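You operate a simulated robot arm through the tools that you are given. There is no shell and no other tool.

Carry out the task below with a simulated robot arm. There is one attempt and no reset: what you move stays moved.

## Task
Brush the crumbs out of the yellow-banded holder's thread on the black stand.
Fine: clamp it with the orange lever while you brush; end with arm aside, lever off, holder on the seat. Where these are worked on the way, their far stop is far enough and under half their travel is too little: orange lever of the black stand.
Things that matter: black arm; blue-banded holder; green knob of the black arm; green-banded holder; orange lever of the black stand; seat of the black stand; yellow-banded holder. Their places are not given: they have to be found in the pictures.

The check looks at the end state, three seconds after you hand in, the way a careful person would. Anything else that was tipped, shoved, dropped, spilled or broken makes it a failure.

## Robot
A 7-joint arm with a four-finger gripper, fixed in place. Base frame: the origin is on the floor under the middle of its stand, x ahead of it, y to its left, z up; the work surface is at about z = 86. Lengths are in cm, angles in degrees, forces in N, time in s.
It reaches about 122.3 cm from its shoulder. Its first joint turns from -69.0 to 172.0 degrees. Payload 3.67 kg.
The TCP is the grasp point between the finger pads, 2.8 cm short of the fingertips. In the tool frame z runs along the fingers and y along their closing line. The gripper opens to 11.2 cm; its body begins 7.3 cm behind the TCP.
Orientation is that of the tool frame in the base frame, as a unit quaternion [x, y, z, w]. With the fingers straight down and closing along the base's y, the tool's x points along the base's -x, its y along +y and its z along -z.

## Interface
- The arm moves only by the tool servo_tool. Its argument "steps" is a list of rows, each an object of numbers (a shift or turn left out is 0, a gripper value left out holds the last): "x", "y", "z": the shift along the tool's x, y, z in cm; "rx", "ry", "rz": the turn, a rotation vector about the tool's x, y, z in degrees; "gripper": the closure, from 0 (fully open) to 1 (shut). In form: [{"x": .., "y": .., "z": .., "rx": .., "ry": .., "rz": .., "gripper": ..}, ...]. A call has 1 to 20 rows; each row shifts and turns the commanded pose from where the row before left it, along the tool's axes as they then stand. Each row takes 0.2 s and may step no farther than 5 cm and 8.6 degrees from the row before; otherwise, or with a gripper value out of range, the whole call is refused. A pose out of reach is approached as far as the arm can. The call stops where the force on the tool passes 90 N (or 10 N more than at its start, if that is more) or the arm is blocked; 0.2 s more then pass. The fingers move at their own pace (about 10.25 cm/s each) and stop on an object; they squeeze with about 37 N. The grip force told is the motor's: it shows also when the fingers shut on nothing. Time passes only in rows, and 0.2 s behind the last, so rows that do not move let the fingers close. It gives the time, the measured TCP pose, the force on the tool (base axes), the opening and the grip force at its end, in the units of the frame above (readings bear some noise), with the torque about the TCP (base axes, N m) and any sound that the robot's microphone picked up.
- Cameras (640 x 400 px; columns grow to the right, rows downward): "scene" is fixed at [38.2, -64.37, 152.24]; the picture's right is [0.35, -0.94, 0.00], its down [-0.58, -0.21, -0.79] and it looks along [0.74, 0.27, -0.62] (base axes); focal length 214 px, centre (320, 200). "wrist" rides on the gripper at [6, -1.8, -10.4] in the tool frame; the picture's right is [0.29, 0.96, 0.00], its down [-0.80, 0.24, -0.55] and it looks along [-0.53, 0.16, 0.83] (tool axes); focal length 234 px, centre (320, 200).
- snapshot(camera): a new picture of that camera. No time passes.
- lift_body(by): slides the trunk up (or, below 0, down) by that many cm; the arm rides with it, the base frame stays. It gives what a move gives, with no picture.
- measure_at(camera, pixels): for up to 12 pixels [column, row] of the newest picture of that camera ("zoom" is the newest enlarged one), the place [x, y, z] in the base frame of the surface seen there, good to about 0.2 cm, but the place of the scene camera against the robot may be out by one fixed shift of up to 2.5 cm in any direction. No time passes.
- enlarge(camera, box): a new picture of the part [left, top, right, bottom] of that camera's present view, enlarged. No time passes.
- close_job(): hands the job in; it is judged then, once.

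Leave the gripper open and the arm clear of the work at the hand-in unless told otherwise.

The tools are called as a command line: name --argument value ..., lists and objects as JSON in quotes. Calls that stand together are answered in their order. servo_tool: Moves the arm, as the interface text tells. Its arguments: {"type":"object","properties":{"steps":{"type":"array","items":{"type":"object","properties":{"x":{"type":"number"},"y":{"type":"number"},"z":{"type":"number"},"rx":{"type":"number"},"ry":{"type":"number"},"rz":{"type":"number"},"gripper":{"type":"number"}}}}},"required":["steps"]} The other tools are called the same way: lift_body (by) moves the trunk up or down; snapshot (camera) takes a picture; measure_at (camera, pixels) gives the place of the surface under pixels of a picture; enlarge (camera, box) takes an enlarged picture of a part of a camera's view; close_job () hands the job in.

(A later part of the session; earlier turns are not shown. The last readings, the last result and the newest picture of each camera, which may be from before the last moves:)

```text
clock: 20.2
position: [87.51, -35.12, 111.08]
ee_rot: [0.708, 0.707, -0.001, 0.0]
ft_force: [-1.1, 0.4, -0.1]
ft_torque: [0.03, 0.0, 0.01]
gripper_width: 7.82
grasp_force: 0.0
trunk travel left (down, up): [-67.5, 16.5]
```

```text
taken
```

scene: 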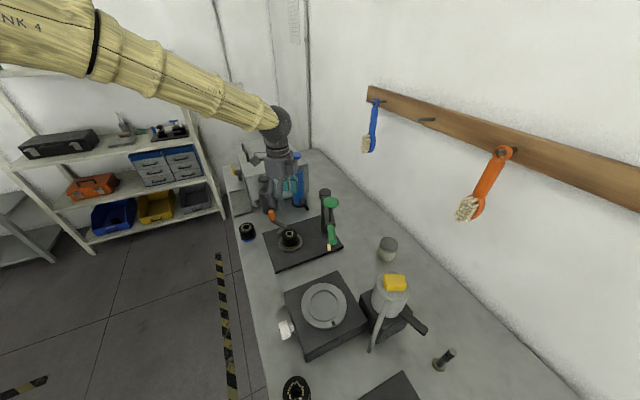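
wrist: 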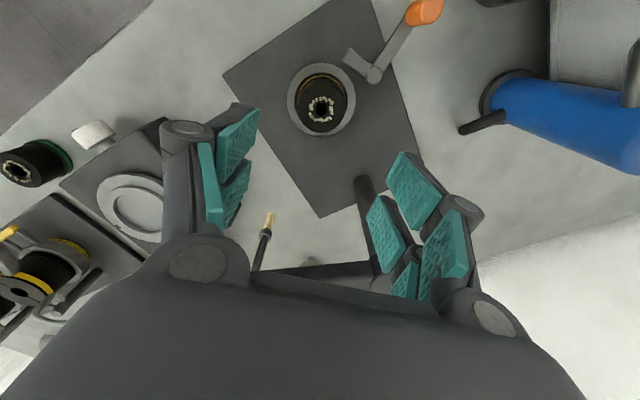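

The holder is seated in the ring at (321,100). Next is the orange lever. I zoom in on the lever area in both views to measure the handle, and the black bottle near it for clearance.

enlarge --camera "wrist" --box '[270, 0, 500, 150]'

measure_at --camera "wrist" --pixels '[[425, 8], [412, 15], [436, 12], [420, 20], [374, 74], [350, 55], [302, 100], [340, 112], [322, 85], [322, 128], [495, 2], [480, 0]]'

enlarge --camera "scene" --box '[235, 165, 315, 260]'

```text
2.67 times, centred on (385, 75) of wrist
```

zoom: 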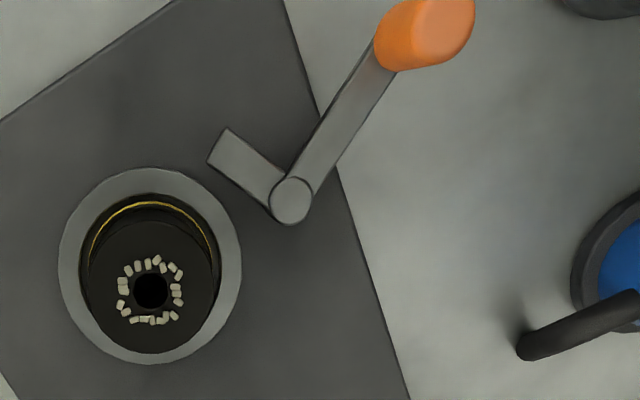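

```text
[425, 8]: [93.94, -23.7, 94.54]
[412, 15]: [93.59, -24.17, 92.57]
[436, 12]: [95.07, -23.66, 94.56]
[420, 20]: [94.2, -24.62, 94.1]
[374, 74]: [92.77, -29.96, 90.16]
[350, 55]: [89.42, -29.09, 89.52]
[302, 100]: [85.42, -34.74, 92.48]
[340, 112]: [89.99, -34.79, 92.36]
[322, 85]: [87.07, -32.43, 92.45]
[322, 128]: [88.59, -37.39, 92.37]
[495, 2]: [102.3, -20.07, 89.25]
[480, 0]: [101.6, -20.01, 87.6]
```

```text
4.21 times, centred on (275, 212) of scene
```

zoom: 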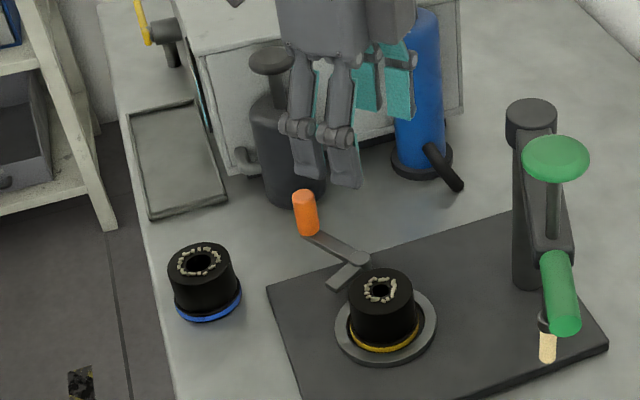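

Handle centre ≈ (94.4,-23.9), top z 94.55; pivot ≈ (92.7,-30.0); bottle base edge near (102,-20). I shift a bit and begin rotating the hand (−165° about tool z) so that the camera side faces away from the bottle, staying high.

servo_tool --steps '[{"x": 2.5, "y": 0.5, "z": -2}, {"x": 2.5, "y": 0.5}, {"rz": -8.4}, {"rz": -8.4}, {"rz": -8.4}, {"rz": -8.4}, {"rz": -8.4}, {"rz": -8.4}, {"rz": -8.4}, {"rz": -8.4}, {"rz": -8.4}, {"rz": -8.4}, {"rz": -6}, {}]'

```text
clock: 23.2
position: [88.57, -30.17, 113.22]
ee_rot: [-0.002, 1.0, 0.001, 0.0]
ft_force: [-0.3, 0.0, 0.2]
ft_torque: [-0.03, 0.01, 0.02]
gripper_width: 7.84
grasp_force: 0.1
trunk travel left (down, up): [-67.5, 16.5]
```

Orientation is back to the start one. I continue another −75°.

servo_tool --steps '[{"rz": -8.4}, {"rz": -8.4}, {"rz": -8.4}, {"rz": -8.4}, {"rz": -8.4}, {"rz": -8.4}, {"rz": -8.4}, {"rz": -8.4}, {"rz": -7.8}, {}]'

snapshot --camera "wrist"

snapshot --camera "scene"

```text
clock: 25.4
position: [88.54, -30.3, 113.07]
ee_rot: [-0.609, 0.793, 0.001, -0.001]
ft_force: [0.1, 0.5, 0.0]
ft_torque: [0.01, 0.0, -0.03]
gripper_width: 7.84
grasp_force: 0.1
trunk travel left (down, up): [-67.5, 16.5]
```

```text
taken
```

wrist: 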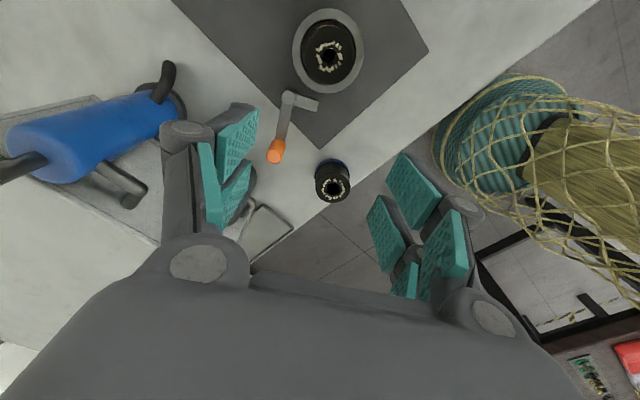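

```text
taken
```

scene: 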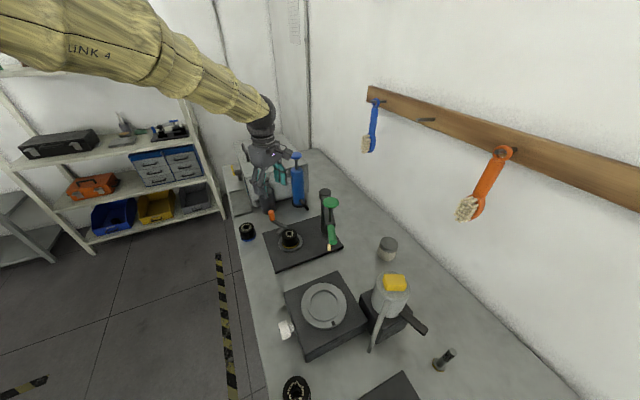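

Orientation is as planned: tool x = (−0.26,−0.97), tool y = (−0.97,0.26). The lever handle shows at (276,155). I zoom in to measure it.

enlarge --camera "wrist" --box '[230, 80, 350, 180]'

measure_at --camera "zoom" --pixels '[[228, 395], [245, 350], [265, 340], [212, 380], [250, 395], [230, 430], [300, 95], [430, 130], [460, 110], [270, 240], [245, 300], [240, 410]]'

```text
4.00 times, centred on (290, 130) of wrist
```

zoom: 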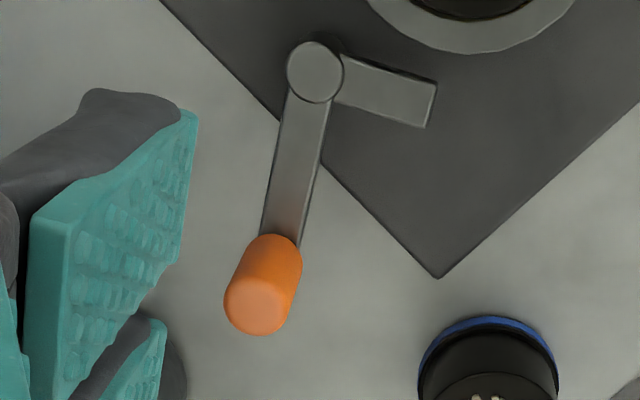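

```text
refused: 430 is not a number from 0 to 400
```

The handle top is at zoom (257,308), pivot (315,72), jaw tip (430,105). I measure those.

measure_at --camera "zoom" --pixels '[[257, 308], [230, 305], [285, 310], [257, 330], [262, 282], [275, 245], [315, 72], [428, 105], [385, 90], [275, 200], [296, 255], [248, 258]]'

```text
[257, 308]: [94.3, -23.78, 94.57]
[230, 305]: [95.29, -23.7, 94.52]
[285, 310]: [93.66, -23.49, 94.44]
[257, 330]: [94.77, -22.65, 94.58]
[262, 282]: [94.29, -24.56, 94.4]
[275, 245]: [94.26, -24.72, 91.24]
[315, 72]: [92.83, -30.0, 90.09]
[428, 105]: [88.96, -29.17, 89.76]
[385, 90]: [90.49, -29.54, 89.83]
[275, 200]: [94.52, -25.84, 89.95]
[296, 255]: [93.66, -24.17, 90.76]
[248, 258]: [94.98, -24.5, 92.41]
```

Handle centre (94.4,-23.75), radius ~0.9; pivot (92.8,-30.0). I move above the handle at z ≈ 104.

servo_tool --steps '[{"x": -1.96, "y": -0.99, "z": 1.0}, {"x": -1.96, "y": -0.99, "z": 2.0}, {"x": -1.96, "y": -0.99, "z": 3}, {"x": -1.96, "y": -0.99, "z": 3}, {}]'

snapshot --camera "wrist"

snapshot --camera "scene"

enlarge --camera "scene" --box '[225, 130, 345, 260]'

```text
clock: 26.6
position: [94.32, -23.68, 104.2]
ee_rot: [-0.608, 0.794, 0.0, 0.001]
ft_force: [-0.6, 0.5, -0.5]
ft_torque: [0.0, -0.01, 0.02]
gripper_width: 7.85
grasp_force: 0.0
trunk travel left (down, up): [-67.5, 16.5]
```

```text
taken
```

wrist: 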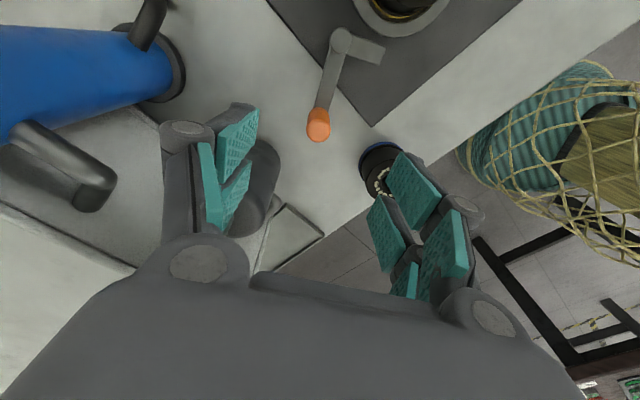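

```text
taken
```

scene: 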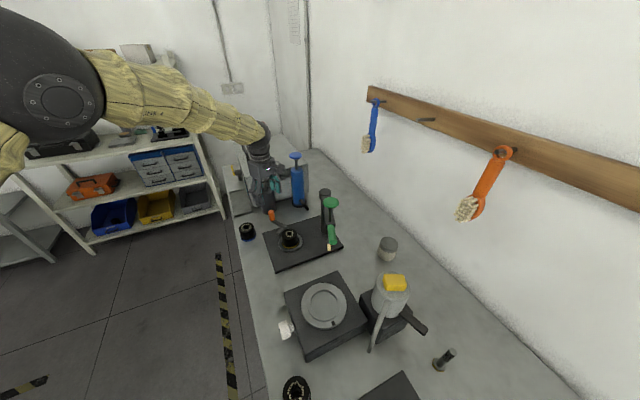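

```text
3.08 times, centred on (285, 195) of scene
```

zoom: 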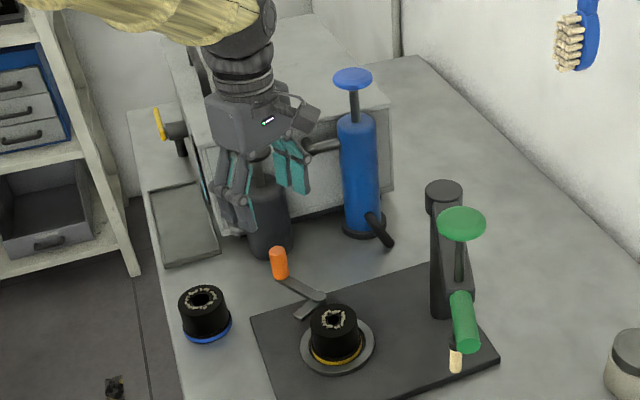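

I check the black bottle near the left finger pair (around (262,180) in the wrist picture) by measuring its surface and the fingers.

enlarge --camera "wrist" --box '[140, 80, 420, 300]'

measure_at --camera "wrist" --pixels '[[270, 165], [265, 200], [258, 225], [262, 150], [253, 185], [318, 130], [318, 118], [381, 170], [165, 135], [215, 250]]'

```text
1.82 times, centred on (280, 190) of wrist
```

zoom: 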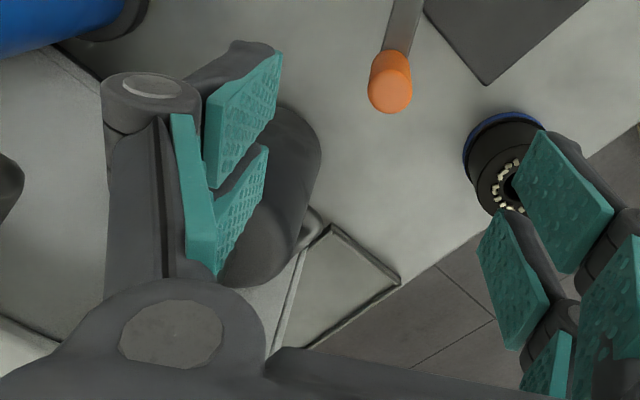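

```text
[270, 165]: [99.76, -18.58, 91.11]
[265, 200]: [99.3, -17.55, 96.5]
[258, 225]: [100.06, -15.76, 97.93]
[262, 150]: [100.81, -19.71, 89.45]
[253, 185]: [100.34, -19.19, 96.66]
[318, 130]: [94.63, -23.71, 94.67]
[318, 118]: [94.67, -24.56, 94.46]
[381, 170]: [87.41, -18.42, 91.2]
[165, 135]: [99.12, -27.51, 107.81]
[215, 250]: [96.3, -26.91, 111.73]
```

The bottle's circle is centred near (102.3,-17.3), r≈3. I narrow the opening to about 4.7 cm to keep the knuckles clear, then descend to TCP z ≈ 94.3 around the handle.

servo_tool --steps '[{"gripper": 0.58, "y": -0.2}, {}, {"z": 2.5}, {"z": 2.5}, {}]'

snapshot --camera "wrist"

enlarge --camera "scene" --box '[225, 130, 345, 260]'

```text
clock: 27.8
position: [94.58, -23.76, 99.31]
ee_rot: [-0.609, 0.793, -0.002, 0.0]
ft_force: [0.2, 0.1, -0.3]
ft_torque: [-0.03, -0.04, 0.0]
gripper_width: 4.71
grasp_force: 0.1
trunk travel left (down, up): [-67.5, 16.5]
```

```text
taken
```

wrist: 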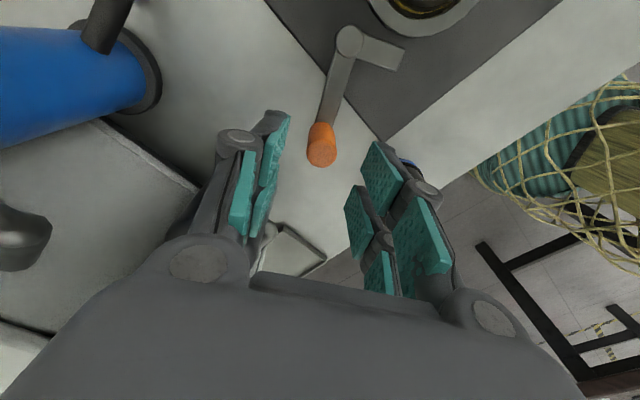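

```text
3.08 times, centred on (285, 195) of scene
```

zoom: 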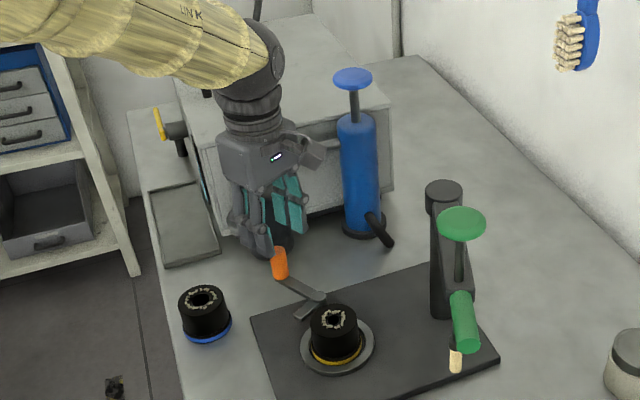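

The handle is centred between the finger pairs at (321,150). I go down the remaining 5 cm.

servo_tool --steps '[{"z": 2}, {"z": 2}, {"z": 1}, {}]'

snapshot --camera "wrist"

enlarge --camera "scene" --box '[225, 130, 345, 260]'

```text
clock: 28.8
position: [94.81, -23.68, 94.13]
ee_rot: [-0.608, 0.794, 0.0, 0.0]
ft_force: [0.1, -0.3, 0.1]
ft_torque: [0.01, 0.01, 0.01]
gripper_width: 4.69
grasp_force: 0.0
trunk travel left (down, up): [-67.5, 16.5]
```

```text
taken
```

wrist: 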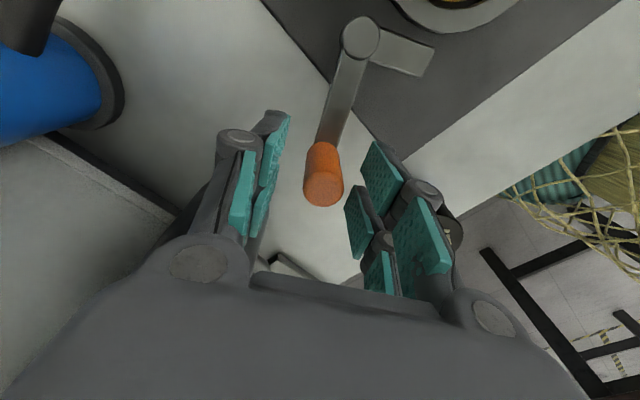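

```text
3.08 times, centred on (285, 195) of scene
```

zoom: 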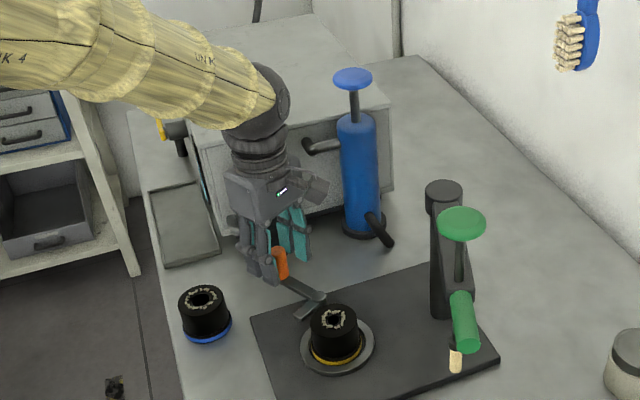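

The handle stands between the pads. I centre on it (0.27 along tool y, 0.15 along tool x) and close the fingers.

servo_tool --steps '[{"x": 0.1, "y": 0.25}, {"gripper": 1}, {}, {}, {}]'

snapshot --camera "wrist"

```text
clock: 30.0
position: [94.39, -23.63, 94.24]
ee_rot: [-0.609, 0.793, 0.0, 0.0]
ft_force: [-0.5, 0.9, 3.5]
ft_torque: [0.1, 0.02, 0.01]
gripper_width: 1.9
grasp_force: 45.1
trunk travel left (down, up): [-67.5, 16.5]
```

```text
taken
```

wrist: 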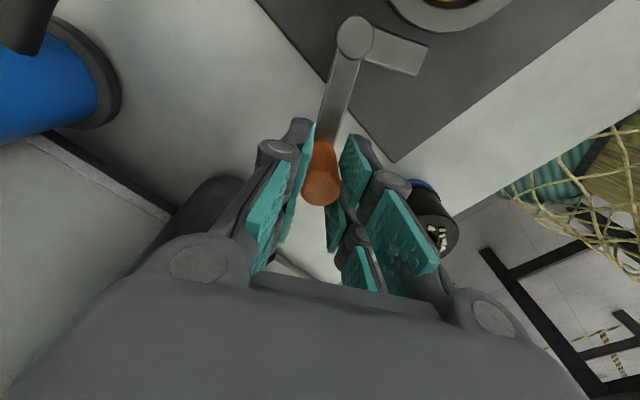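

The handle is gripped (1.9 cm). I swing it counter-clockwise along its arc, 18° first, and read the force.

servo_tool --steps '[{"x": 0.018, "y": 0.34, "rz": -3}, {"x": 0.036, "y": 0.68, "rz": -6}, {"x": 0.036, "y": 0.68, "rz": -6}, {"x": 0.018, "y": 0.34, "rz": -3}, {}]'

snapshot --camera "wrist"

```text
clock: 31.2
position: [92.34, -23.48, 94.27]
ee_rot: [0.726, -0.688, 0.0, -0.001]
ft_force: [-1.7, 0.6, 5.1]
ft_torque: [0.0, 0.09, -0.15]
gripper_width: 1.9
grasp_force: 45.0
trunk travel left (down, up): [-67.5, 16.5]
```

```text
taken
```

wrist: 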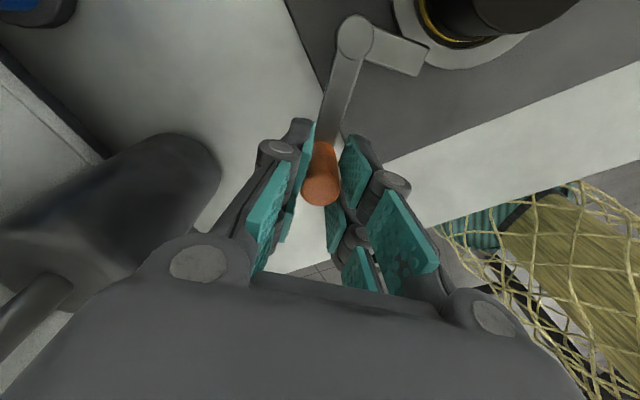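

The lever turns freely; jaw is approaching the ring. Another 24°.

servo_tool --steps '[{"x": 0.036, "y": 0.68, "rz": -6}, {"x": 0.036, "y": 0.68, "rz": -6}, {"x": 0.036, "y": 0.68, "rz": -6}, {"x": 0.036, "y": 0.68, "rz": -6}, {}]'

snapshot --camera "wrist"

```text
clock: 32.4
position: [89.68, -24.29, 94.34]
ee_rot: [0.853, -0.521, 0.0, -0.001]
ft_force: [1.8, 0.7, 8.2]
ft_torque: [0.1, -0.05, 0.13]
gripper_width: 1.89
grasp_force: 44.0
trunk travel left (down, up): [-67.5, 16.5]
```

```text
taken
```

wrist: 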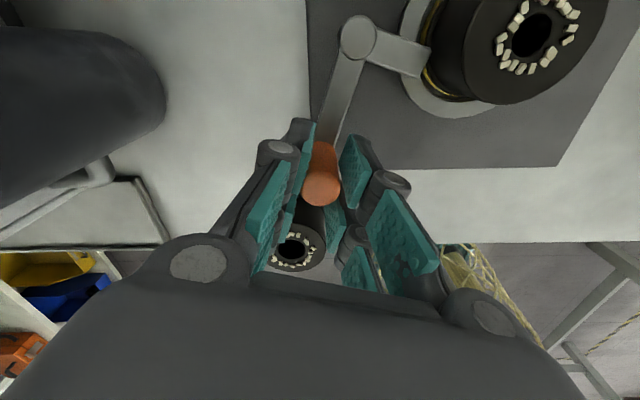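

The jaw now reaches the ring's edge beside the holder. I continue in smaller steps toward the far stop, watching force.

servo_tool --steps '[{"x": 0.018, "y": 0.34, "rz": -3}, {"x": 0.018, "y": 0.34, "rz": -3}, {"x": 0.018, "y": 0.34, "rz": -3}, {"x": 0.018, "y": 0.34, "rz": -3}, {}]'

snapshot --camera "wrist"

enlarge --camera "scene" --box '[245, 190, 335, 270]'

```text
clock: 33.6
position: [88.5, -24.94, 94.33]
ee_rot: [0.903, -0.43, 0.0, 0.0]
ft_force: [-4.0, 3.9, 9.0]
ft_torque: [0.1, 0.14, -0.03]
gripper_width: 1.91
grasp_force: 45.1
trunk travel left (down, up): [-67.5, 16.5]
```

```text
taken
```

wrist: 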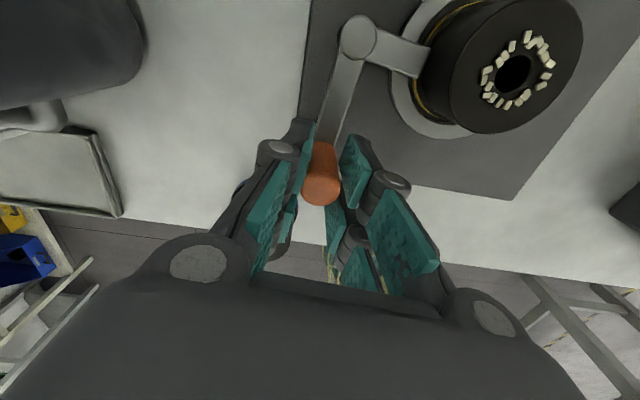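

```text
5.00 times, centred on (290, 230) of scene
```

zoom: 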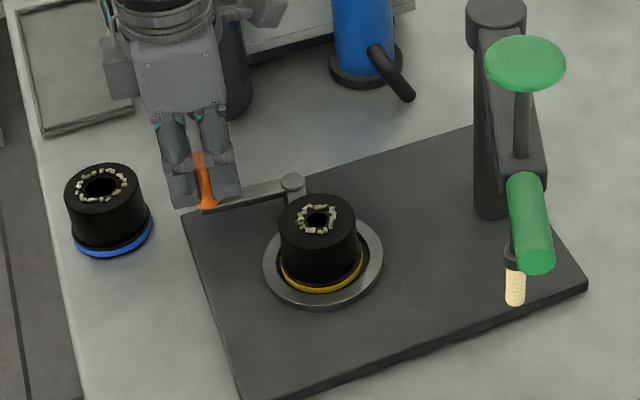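

Turned about 55°, jaw points at the holder. I keep going in small increments to find the far stop.

servo_tool --steps '[{"x": 0.009, "y": 0.17, "rz": -1.5}, {"x": 0.009, "y": 0.17, "rz": -1.5}, {}]'

servo_tool --steps '[{"x": 0.009, "y": 0.17, "rz": -1.5}, {"x": 0.009, "y": 0.17, "rz": -1.5}, {}]'

snapshot --camera "wrist"

```text
clock: 34.4
position: [88.31, -25.23, 94.25]
ee_rot: [0.914, -0.407, 0.0, 0.0]
ft_force: [-6.1, 5.6, 6.3]
ft_torque: [0.27, 0.26, -0.09]
gripper_width: 1.89
grasp_force: 45.3
trunk travel left (down, up): [-67.5, 16.5]
```

```text
clock: 35.2
position: [88.01, -25.5, 94.26]
ee_rot: [0.924, -0.382, 0.0, 0.0]
ft_force: [-7.9, 6.9, 6.7]
ft_torque: [0.14, 0.18, -0.07]
gripper_width: 1.89
grasp_force: 44.6
trunk travel left (down, up): [-67.5, 16.5]
```

```text
taken
```

wrist: 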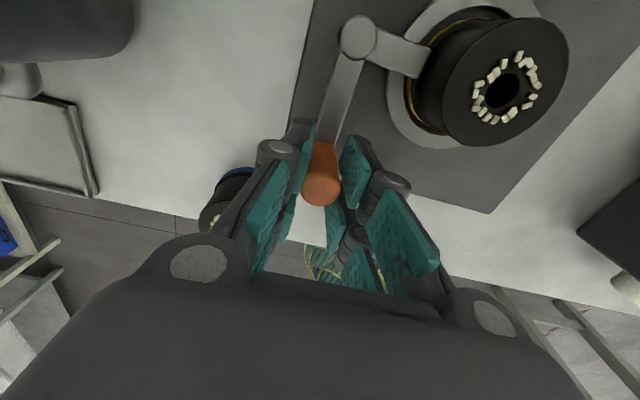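

The force is purely radial (my radius slightly small), tangential is nearly zero, so the lever still turns. I ease outward 0.12 and continue.

servo_tool --steps '[{"x": -0.12}, {"x": 0.0, "y": 0.23, "rz": -2}, {"x": 0.0, "y": 0.23, "rz": -2}, {}]'

servo_tool --steps '[{"x": 0.0, "y": 0.23, "rz": -2}, {"x": 0.0, "y": 0.23, "rz": -2}, {}]'

snapshot --camera "wrist"

```text
clock: 36.2
position: [87.94, -25.36, 94.22]
ee_rot: [0.937, -0.349, 0.002, -0.001]
ft_force: [20.8, 16.4, 3.8]
ft_torque: [0.67, -0.81, 0.3]
gripper_width: 1.9
grasp_force: 44.7
trunk travel left (down, up): [-67.5, 16.5]
```

```text
clock: 37.0
position: [87.91, -25.59, 94.33]
ee_rot: [0.949, -0.316, 0.002, -0.002]
ft_force: [49.0, 43.6, 9.0]
ft_torque: [1.01, -0.86, 0.01]
gripper_width: 1.87
grasp_force: 44.8
trunk travel left (down, up): [-67.5, 16.5]
```

```text
taken
```

wrist: 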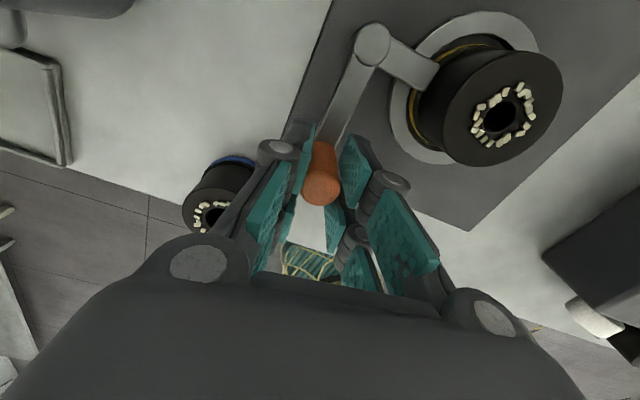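

Tangential resistance of about 65 N: the far stop is reached at about 60°. I relax the command back slightly to shed the force, then open the fingers.

servo_tool --steps '[{"y": -0.23, "rz": 2}, {"y": -0.15, "rz": 1}, {}]'

```text
clock: 37.8
position: [87.88, -25.51, 94.15]
ee_rot: [0.94, -0.342, 0.002, -0.001]
ft_force: [38.8, 25.8, 19.5]
ft_torque: [0.98, -0.9, 0.39]
gripper_width: 1.9
grasp_force: 44.9
trunk travel left (down, up): [-67.5, 16.5]
```

servo_tool --steps '[{"y": -0.2, "rz": 1.5}, {}]'

servo_tool --steps '[{"y": -0.1, "rz": 0.5}, {}]'

```text
clock: 38.4
position: [87.84, -25.53, 94.28]
ee_rot: [0.935, -0.355, 0.001, 0.0]
ft_force: [31.5, 18.5, 25.8]
ft_torque: [0.64, -0.83, -0.06]
gripper_width: 1.91
grasp_force: 44.7
trunk travel left (down, up): [-67.5, 16.5]
```

```text
clock: 39.0
position: [87.89, -25.41, 94.21]
ee_rot: [0.934, -0.358, 0.001, 0.002]
ft_force: [27.7, 14.7, 22.7]
ft_torque: [0.13, -0.89, 0.11]
gripper_width: 1.91
grasp_force: 45.1
trunk travel left (down, up): [-67.5, 16.5]
```

The force is falling. A little more back-off.

servo_tool --steps '[{"y": -0.2, "z": -0.05}, {}, {}]'

servo_tool --steps '[{"y": -0.15, "z": -0.05}, {}, {}]'

```text
clock: 39.8
position: [87.95, -25.58, 94.23]
ee_rot: [0.934, -0.358, 0.0, 0.0]
ft_force: [13.5, 5.5, 16.5]
ft_torque: [-0.17, -0.34, -0.18]
gripper_width: 1.93
grasp_force: 45.1
trunk travel left (down, up): [-67.5, 16.5]
```

```text
clock: 40.6
position: [87.9, -25.34, 94.36]
ee_rot: [0.934, -0.358, -0.001, 0.001]
ft_force: [-2.5, -8.0, 7.7]
ft_torque: [-0.52, 0.03, -0.33]
gripper_width: 1.9
grasp_force: 45.1
trunk travel left (down, up): [-67.5, 16.5]
```

Force is now small and the handle stayed at (87.9,-25.4). I open the fingers to about 4.7 cm.

servo_tool --steps '[{"gripper": 0.7}, {"gripper": 0.58}, {}, {}]'

snapshot --camera "wrist"

enlarge --camera "wrist" --box '[300, 0, 600, 210]'

```text
clock: 41.6
position: [88.07, -25.31, 94.24]
ee_rot: [0.934, -0.359, 0.0, 0.001]
ft_force: [-0.1, -0.7, 0.9]
ft_torque: [0.01, 0.03, 0.02]
gripper_width: 4.72
grasp_force: 0.1
trunk travel left (down, up): [-67.5, 16.5]
```

```text
taken
```

wrist: 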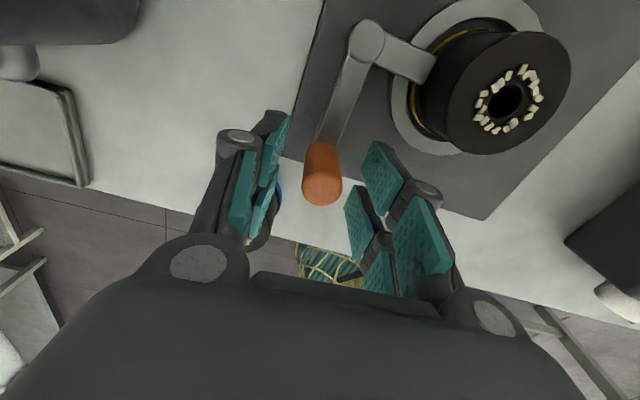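

```text
1.90 times, centred on (450, 105) of wrist
```

zoom: 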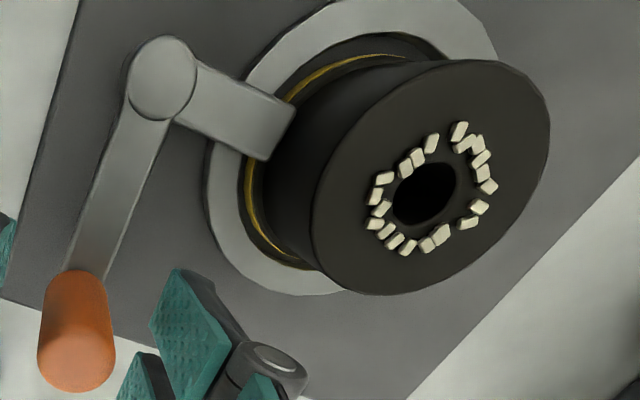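

The jaw sits on the holder's flange and stays there by itself. I rise straight up from the handle.

servo_tool --steps '[{"z": -1.5}, {"z": -3}, {"z": -4}, {"z": -4}, {"z": -4}, {"z": -4}, {}]'

snapshot --camera "wrist"

snapshot --camera "scene"

enlarge --camera "scene" --box '[250, 185, 350, 265]'

```text
clock: 43.2
position: [88.49, -25.46, 114.7]
ee_rot: [0.934, -0.358, -0.001, 0.0]
ft_force: [0.3, 0.7, -0.5]
ft_torque: [0.02, 0.02, -0.01]
gripper_width: 4.71
grasp_force: 0.1
trunk travel left (down, up): [-67.5, 16.5]
```

```text
taken
```

wrist: 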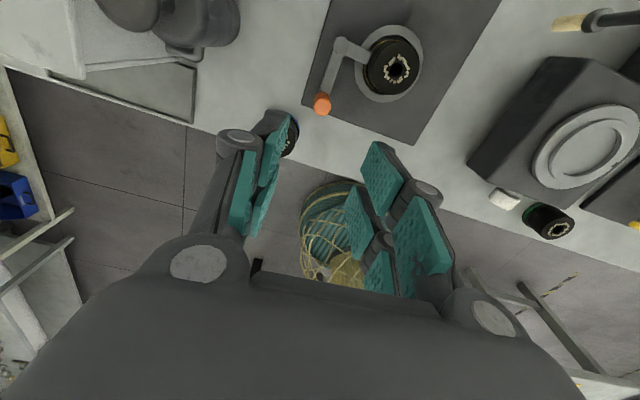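

```text
taken
```

scene: 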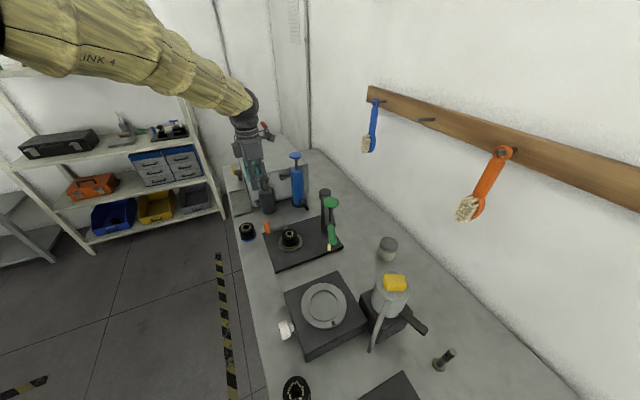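

```text
5.00 times, centred on (300, 225) of scene
```

zoom: 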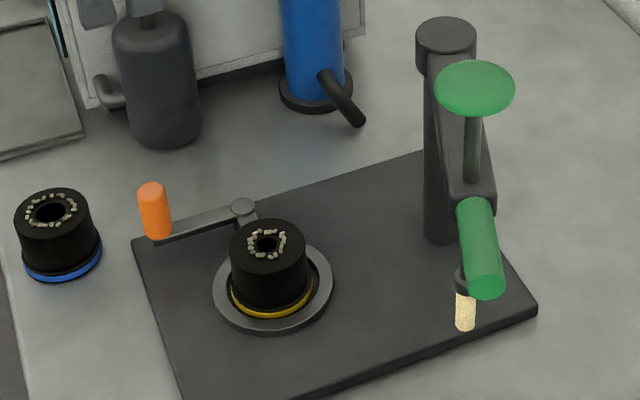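

I measure the arm parts in this zoom: sleeve (477,200)–(487,290), knob rim, pillar top, brush, and the seated holder for the scene offset.

measure_at --camera "zoom" --pixels '[[475, 205], [487, 288], [478, 240], [475, 85], [440, 85], [510, 85], [445, 30], [465, 185], [466, 310], [240, 255], [295, 255], [152, 190]]'

measure_at --camera "wrist" --pixels '[[322, 105], [343, 47], [375, 70], [418, 70], [397, 45], [397, 92], [565, 22], [600, 20], [625, 17]]'

```text
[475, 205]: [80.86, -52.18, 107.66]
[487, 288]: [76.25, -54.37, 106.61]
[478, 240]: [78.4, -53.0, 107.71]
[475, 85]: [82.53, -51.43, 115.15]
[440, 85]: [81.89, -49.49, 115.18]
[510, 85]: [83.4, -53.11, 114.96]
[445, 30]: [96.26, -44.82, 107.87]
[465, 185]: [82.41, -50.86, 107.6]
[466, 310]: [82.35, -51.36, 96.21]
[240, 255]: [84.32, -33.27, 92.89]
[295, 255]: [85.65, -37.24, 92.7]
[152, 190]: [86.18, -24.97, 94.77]
```

```text
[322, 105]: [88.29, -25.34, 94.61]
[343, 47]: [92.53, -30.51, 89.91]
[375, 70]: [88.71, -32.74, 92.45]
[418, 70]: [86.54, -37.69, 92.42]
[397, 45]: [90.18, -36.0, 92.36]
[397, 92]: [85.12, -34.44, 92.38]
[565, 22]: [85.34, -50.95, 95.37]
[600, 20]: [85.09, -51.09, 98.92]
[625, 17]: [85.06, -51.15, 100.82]
```

Scene offset is about (+2.2,−0.2,−0.2). So: pillar ≈ (98.3,-45.1), knob axis ≈ (84.9,-51.4) top z 115, sleeve from radius 17 to 22 at z ≈ 106.4, arm angle ≈ 205°. I rise and rotate the hand (+113° about tool z) so that the fingers will straddle the sleeve with the camera facing outward.

servo_tool --steps '[{"z": -3.5, "rz": 8.07}, {"z": -3.5, "rz": 8.07}, {"z": -3.5, "rz": 8.07}, {"rz": 8.07}, {"rz": 8.07}, {"rz": 8.07}, {"rz": 8.07}, {"rz": 8.07}, {"rz": 8.07}, {"rz": 8.07}, {"rz": 8.07}, {"rz": 8.07}, {"rz": 8.07}, {"rz": 8.07}, {}]'

```text
clock: 46.4
position: [88.09, -25.37, 125.29]
ee_rot: [-0.216, 0.976, 0.0, 0.0]
ft_force: [1.2, -0.1, 0.6]
ft_torque: [0.03, -0.01, -0.02]
gripper_width: 4.68
grasp_force: 0.0
trunk travel left (down, up): [-67.5, 16.5]
```

Orientation is right. I now travel at z 125 (fingertips 122, above the knob) to above the sleeve's outer end at about (78.8,-54.3).

servo_tool --steps '[{"x": 1.5, "y": -1.6}, {"x": 2.57, "y": -2.78}, {"x": 2.57, "y": -2.78}, {"x": 2.57, "y": -2.78}, {"x": 2.57, "y": -2.78}, {"x": 2.57, "y": -2.78}, {"x": 2.57, "y": -2.78}, {"x": 2.1, "y": -2.3}, {"x": 1.55, "y": -1.67}, {}]'

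snapshot --camera "wrist"

snapshot --camera "scene"

```text
clock: 48.6
position: [78.92, -54.2, 125.2]
ee_rot: [-0.216, 0.976, 0.0, 0.0]
ft_force: [0.5, 0.2, 0.1]
ft_torque: [-0.06, -0.01, 0.01]
gripper_width: 4.69
grasp_force: 0.1
trunk travel left (down, up): [-67.5, 16.5]
```

```text
taken
```

wrist: 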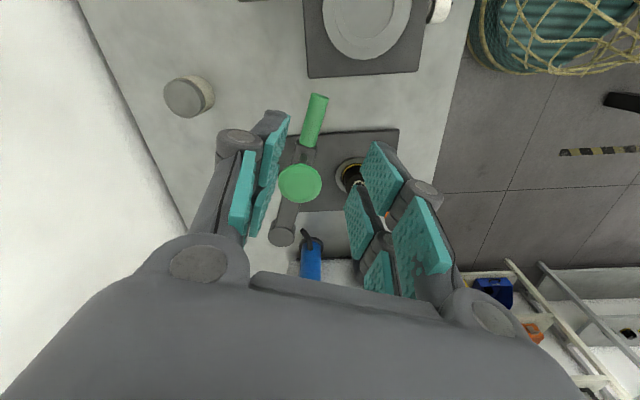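

```text
taken
```

scene: 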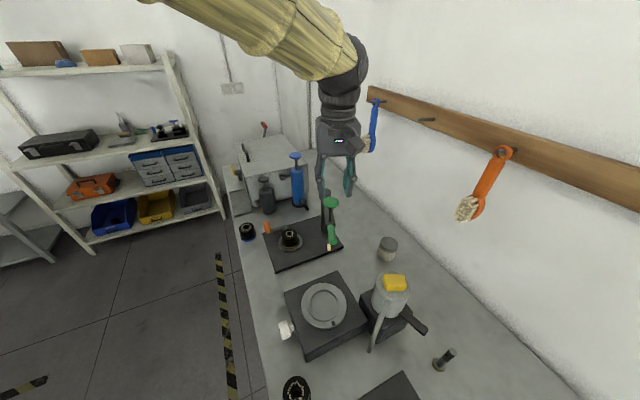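

The arm is clearly in view: sleeve (314,120), knob (300,183), pillar (282,236). I enlarge and measure it with the wrist camera.

enlarge --camera "wrist" --box '[240, 80, 400, 260]'

measure_at --camera "wrist" --pixels '[[318, 98], [316, 110], [312, 130], [307, 147], [300, 183], [281, 184], [319, 184], [300, 168], [300, 200], [282, 237], [292, 212], [310, 155]]'

```text
2.22 times, centred on (320, 170) of wrist
```

zoom: 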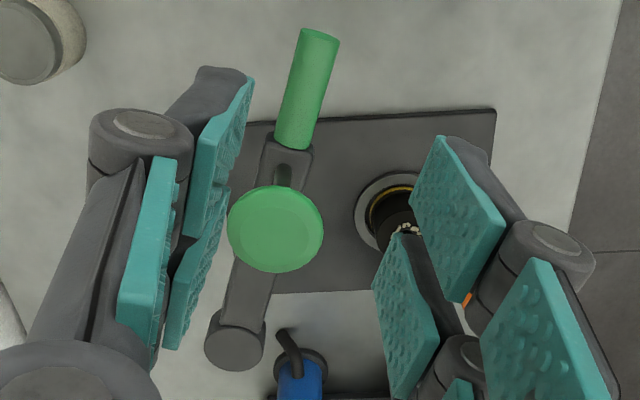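

```text
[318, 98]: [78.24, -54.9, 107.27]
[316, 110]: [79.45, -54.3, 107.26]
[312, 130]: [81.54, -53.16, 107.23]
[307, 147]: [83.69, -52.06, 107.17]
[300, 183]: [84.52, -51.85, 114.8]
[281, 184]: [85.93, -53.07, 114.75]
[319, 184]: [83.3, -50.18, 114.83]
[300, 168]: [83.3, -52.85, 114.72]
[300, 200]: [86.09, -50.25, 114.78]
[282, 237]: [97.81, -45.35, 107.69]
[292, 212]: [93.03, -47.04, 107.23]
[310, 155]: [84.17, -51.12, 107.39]
```

Knob centre ≈ (84.65,-51.6), top z 114.8; sleeve centre line ends at (78.2,-54.9), top z 107.25, about 2.1 thick; pillar ≈ (98,-45.3). I centre (−0.25 along tool y) and lower in two stages, first to z ≈ 112.

servo_tool --steps '[{"y": -0.25, "z": 3}, {"z": 4}, {"z": 3.5}, {"z": 2.5}, {}]'

snapshot --camera "wrist"

enlarge --camera "scene" --box '[270, 100, 400, 270]'

```text
clock: 49.8
position: [78.89, -54.54, 112.35]
ee_rot: [-0.217, 0.976, 0.0, 0.0]
ft_force: [-0.3, 0.0, 0.2]
ft_torque: [0.0, -0.03, 0.0]
gripper_width: 4.7
grasp_force: 0.1
trunk travel left (down, up): [-67.5, 16.5]
```

```text
taken
```

wrist: 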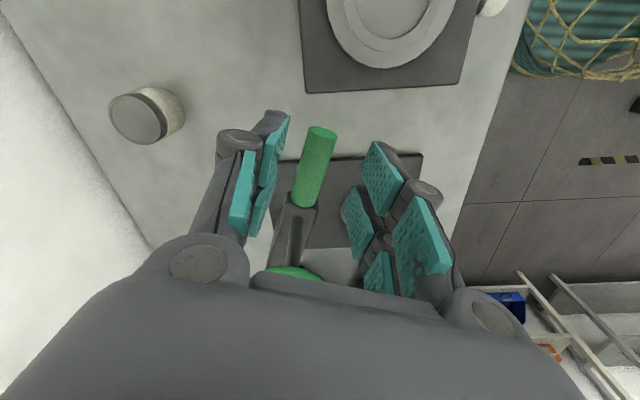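

```text
2.35 times, centred on (335, 185) of scene
```

zoom: 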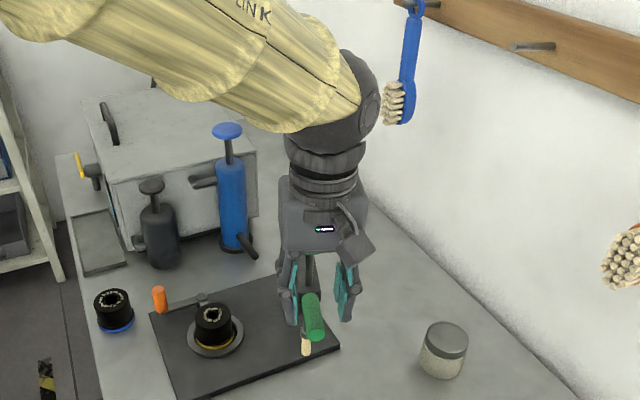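

The sleeve is centred between the finger pairs, the knob is inward of the palm. I lower in small steps to TCP z ≈ 107.8.

servo_tool --steps '[{"y": -0.15, "z": 1.5}, {"z": 1.5}, {"z": 1.0}, {"z": 0.5}, {}]'

snapshot --camera "wrist"

enlarge --camera "scene" --box '[270, 130, 400, 270]'

```text
clock: 51.0
position: [78.96, -54.61, 107.58]
ee_rot: [-0.216, 0.976, 0.0, 0.0]
ft_force: [-0.1, 0.1, 0.1]
ft_torque: [0.01, 0.01, 0.01]
gripper_width: 4.71
grasp_force: 0.1
trunk travel left (down, up): [-67.5, 16.5]
```

```text
taken
```

wrist: 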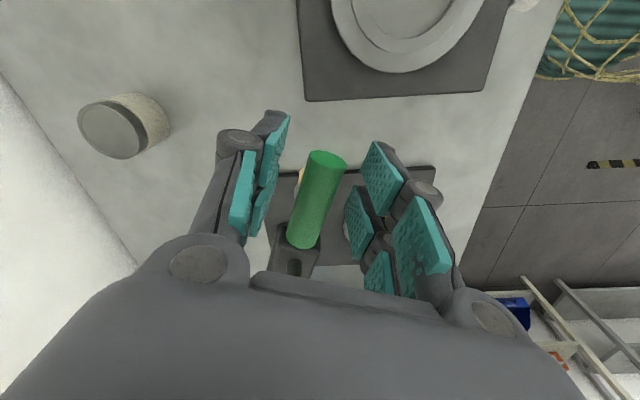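

```text
2.86 times, centred on (335, 200) of scene
```

zoom: 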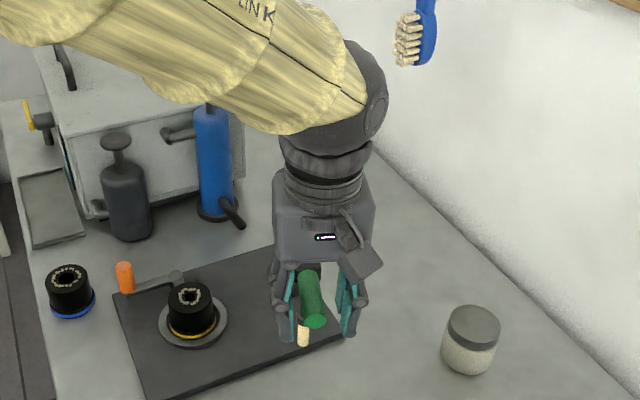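

The sleeve is between the pads. I close to about 2.9 cm (loose straddle), then swing 12° along the arc to feel the resistance.

servo_tool --steps '[{"gripper": 0.74}, {}, {"x": -0.015, "y": 0.55, "rz": 1.5}, {"x": -0.029, "y": 1.11, "rz": 3}, {"x": -0.029, "y": 1.11, "rz": 3}, {"x": -0.029, "y": 1.11, "rz": 3}, {"x": -0.015, "y": 0.55, "rz": 1.5}, {}]'

snapshot --camera "wrist"

enlarge --camera "scene" --box '[260, 130, 390, 270]'

```text
clock: 52.8
position: [77.59, -50.41, 107.66]
ee_rot: [-0.113, 0.994, 0.0, 0.0]
ft_force: [0.7, -1.0, -0.6]
ft_torque: [-0.01, 0.01, -0.02]
gripper_width: 2.93
grasp_force: 0.1
trunk travel left (down, up): [-67.5, 16.5]
```

```text
taken
```

wrist: 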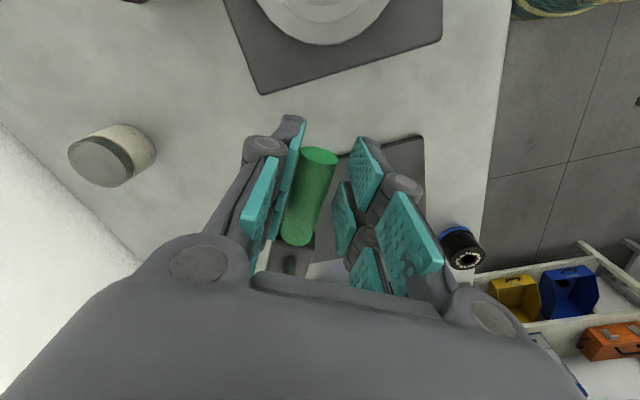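

```text
2.86 times, centred on (325, 200) of scene
```

zoom: 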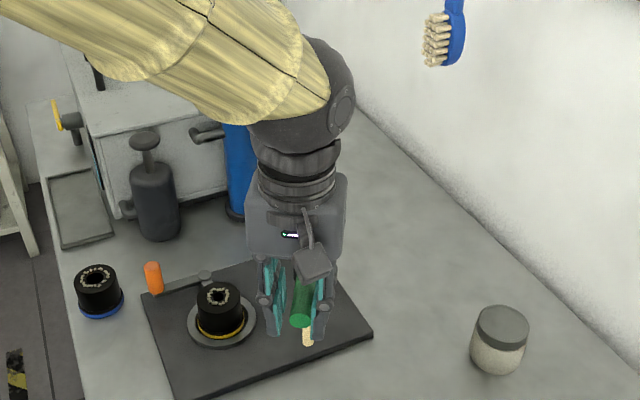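

It swings freely (about 1 N). I continue 42° more along the arc.

servo_tool --steps '[{"x": -0.029, "y": 1.11, "rz": 3}, {"x": -0.029, "y": 1.11, "rz": 3}, {"x": -0.029, "y": 1.11, "rz": 3}, {"x": -0.029, "y": 1.11, "rz": 3}, {"x": -0.029, "y": 1.11, "rz": 3}, {"x": -0.029, "y": 1.11, "rz": 3}, {"x": -0.029, "y": 1.11, "rz": 3}, {"x": -0.029, "y": 1.11, "rz": 3}, {"x": -0.029, "y": 1.11, "rz": 3}, {"x": -0.029, "y": 1.11, "rz": 3}, {"x": -0.029, "y": 1.11, "rz": 3}, {"x": -0.029, "y": 1.11, "rz": 3}, {"x": -0.029, "y": 1.11, "rz": 3}, {"x": -0.015, "y": 0.55, "rz": 1.5}, {}]'

snapshot --camera "wrist"

snapshot --camera "scene"

enlarge --camera "scene" --box '[230, 150, 350, 270]'

```text
clock: 56.0
position: [79.42, -35.77, 107.73]
ee_rot: [0.237, 0.971, 0.0, 0.0]
ft_force: [0.3, 0.8, 0.3]
ft_torque: [0.0, -0.01, 0.0]
gripper_width: 2.93
grasp_force: 0.5
trunk travel left (down, up): [-67.5, 16.5]
```

```text
taken
```

wrist: 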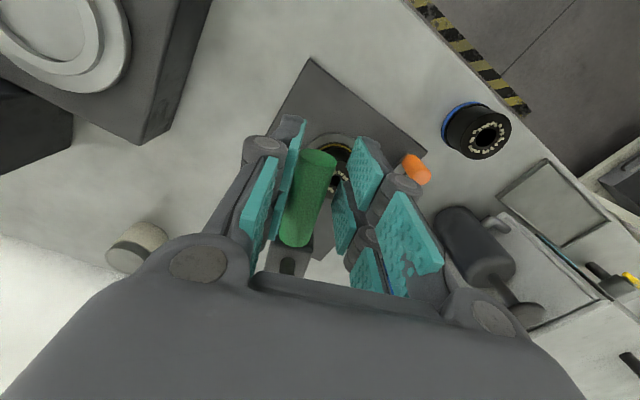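

```text
taken
```

scene: 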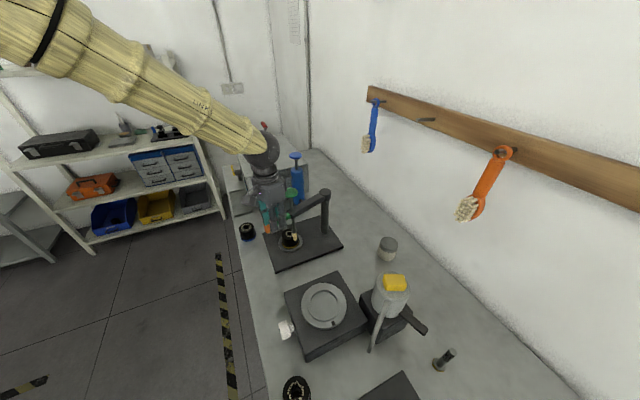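

```text
3.33 times, centred on (290, 210) of scene
```

zoom: 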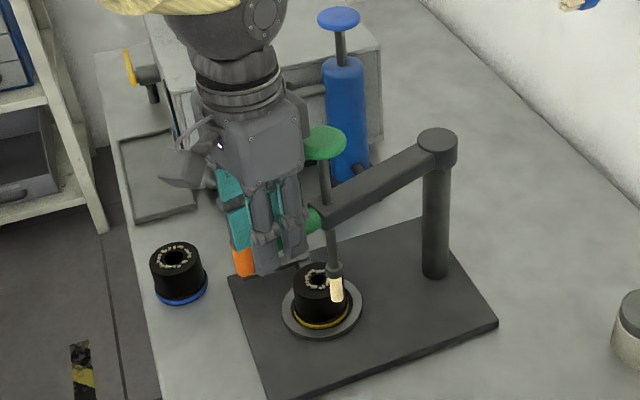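

The brush is close to the holder (52.7° swung). I continue 9° more slowly and check for a stop.

servo_tool --steps '[{"x": -0.029, "y": 1.11, "rz": 3}, {"x": -0.029, "y": 1.11, "rz": 3}, {"x": -0.029, "y": 1.11, "rz": 3}, {}]'

servo_tool --steps '[{"x": -0.015, "y": 0.55, "rz": 1.5}, {"x": -0.015, "y": 0.55, "rz": 1.5}, {}]'

snapshot --camera "wrist"

enlarge --camera "scene" --box '[230, 150, 350, 270]'

```text
clock: 57.0
position: [81.07, -32.85, 107.82]
ee_rot: [0.313, 0.95, 0.001, 0.0]
ft_force: [0.6, 0.3, 0.7]
ft_torque: [0.02, 0.0, -0.01]
gripper_width: 2.9
grasp_force: 0.1
trunk travel left (down, up): [-67.5, 16.5]
```

```text
clock: 57.8
position: [81.83, -32.13, 107.78]
ee_rot: [0.337, 0.941, 0.0, 0.0]
ft_force: [-0.2, 0.0, -0.8]
ft_torque: [0.03, 0.0, -0.04]
gripper_width: 2.93
grasp_force: 0.2
trunk travel left (down, up): [-67.5, 16.5]
```

```text
taken
```

wrist: 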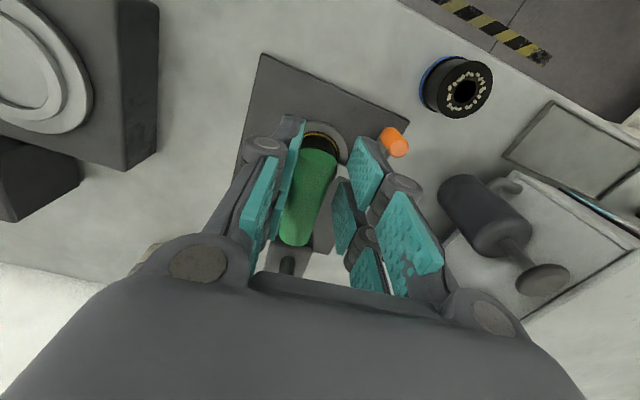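

```text
3.33 times, centred on (290, 210) of scene
```

zoom: 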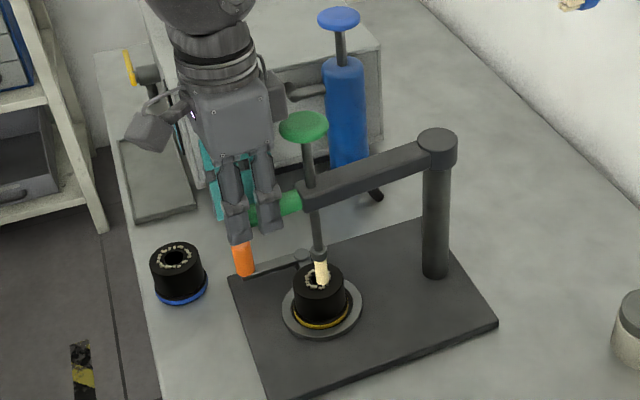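

The brush is almost above the hole. I measure knob and holder top in this zoom (same scene offset for both).

measure_at --camera "zoom" --pixels '[[304, 122], [282, 125], [326, 128], [304, 138], [305, 115], [438, 135], [322, 272], [321, 285], [300, 280], [342, 285], [318, 295], [285, 205]]'

enlarge --camera "scene" --box '[270, 220, 310, 260]'

```text
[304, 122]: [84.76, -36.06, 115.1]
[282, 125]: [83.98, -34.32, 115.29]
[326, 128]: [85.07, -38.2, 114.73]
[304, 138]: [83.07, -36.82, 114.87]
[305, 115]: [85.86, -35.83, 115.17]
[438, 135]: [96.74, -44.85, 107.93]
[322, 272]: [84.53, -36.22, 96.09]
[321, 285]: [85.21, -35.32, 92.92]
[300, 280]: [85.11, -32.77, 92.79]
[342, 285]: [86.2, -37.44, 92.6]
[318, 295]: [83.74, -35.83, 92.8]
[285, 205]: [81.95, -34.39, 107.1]
```

```text
10.00 times, centred on (290, 240) of scene
```

zoom: 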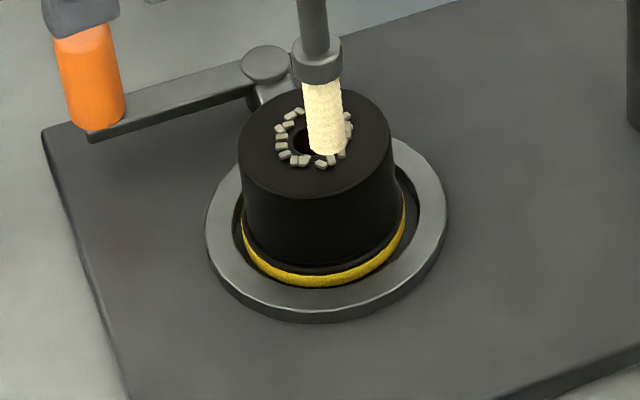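

The knob is about (1.1,1.2) short of the hole axis — about 5.5° more swing. I continue in 1.5° steps, watching force.

servo_tool --steps '[{"x": -0.015, "y": 0.55, "rz": 1.5}, {"x": -0.015, "y": 0.55, "rz": 1.5}, {}]'

servo_tool --steps '[{"x": -0.015, "y": 0.55, "rz": 1.5}, {}]'

enlarge --camera "scene" --box '[270, 220, 310, 260]'

```text
clock: 58.6
position: [82.64, -31.19, 107.78]
ee_rot: [0.362, 0.932, 0.0, 0.0]
ft_force: [-0.4, 0.7, 0.2]
ft_torque: [-0.05, 0.02, -0.02]
gripper_width: 2.94
grasp_force: 0.1
trunk travel left (down, up): [-67.5, 16.5]
```

```text
clock: 59.2
position: [82.85, -30.85, 107.86]
ee_rot: [0.374, 0.928, 0.0, 0.001]
ft_force: [-0.2, 0.6, -0.4]
ft_torque: [-0.02, 0.0, -0.02]
gripper_width: 2.93
grasp_force: 0.0
trunk travel left (down, up): [-67.5, 16.5]
```

```text
10.00 times, centred on (290, 240) of scene
```

zoom: 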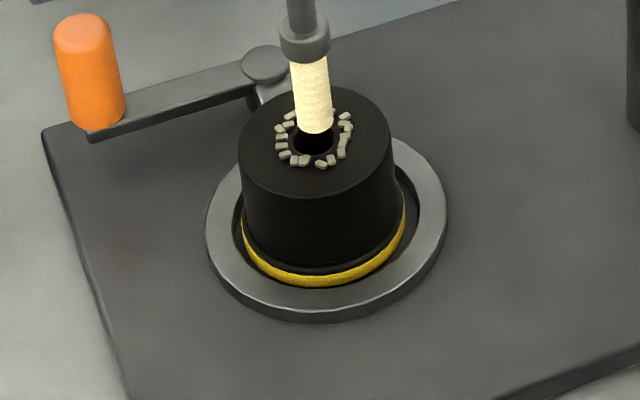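

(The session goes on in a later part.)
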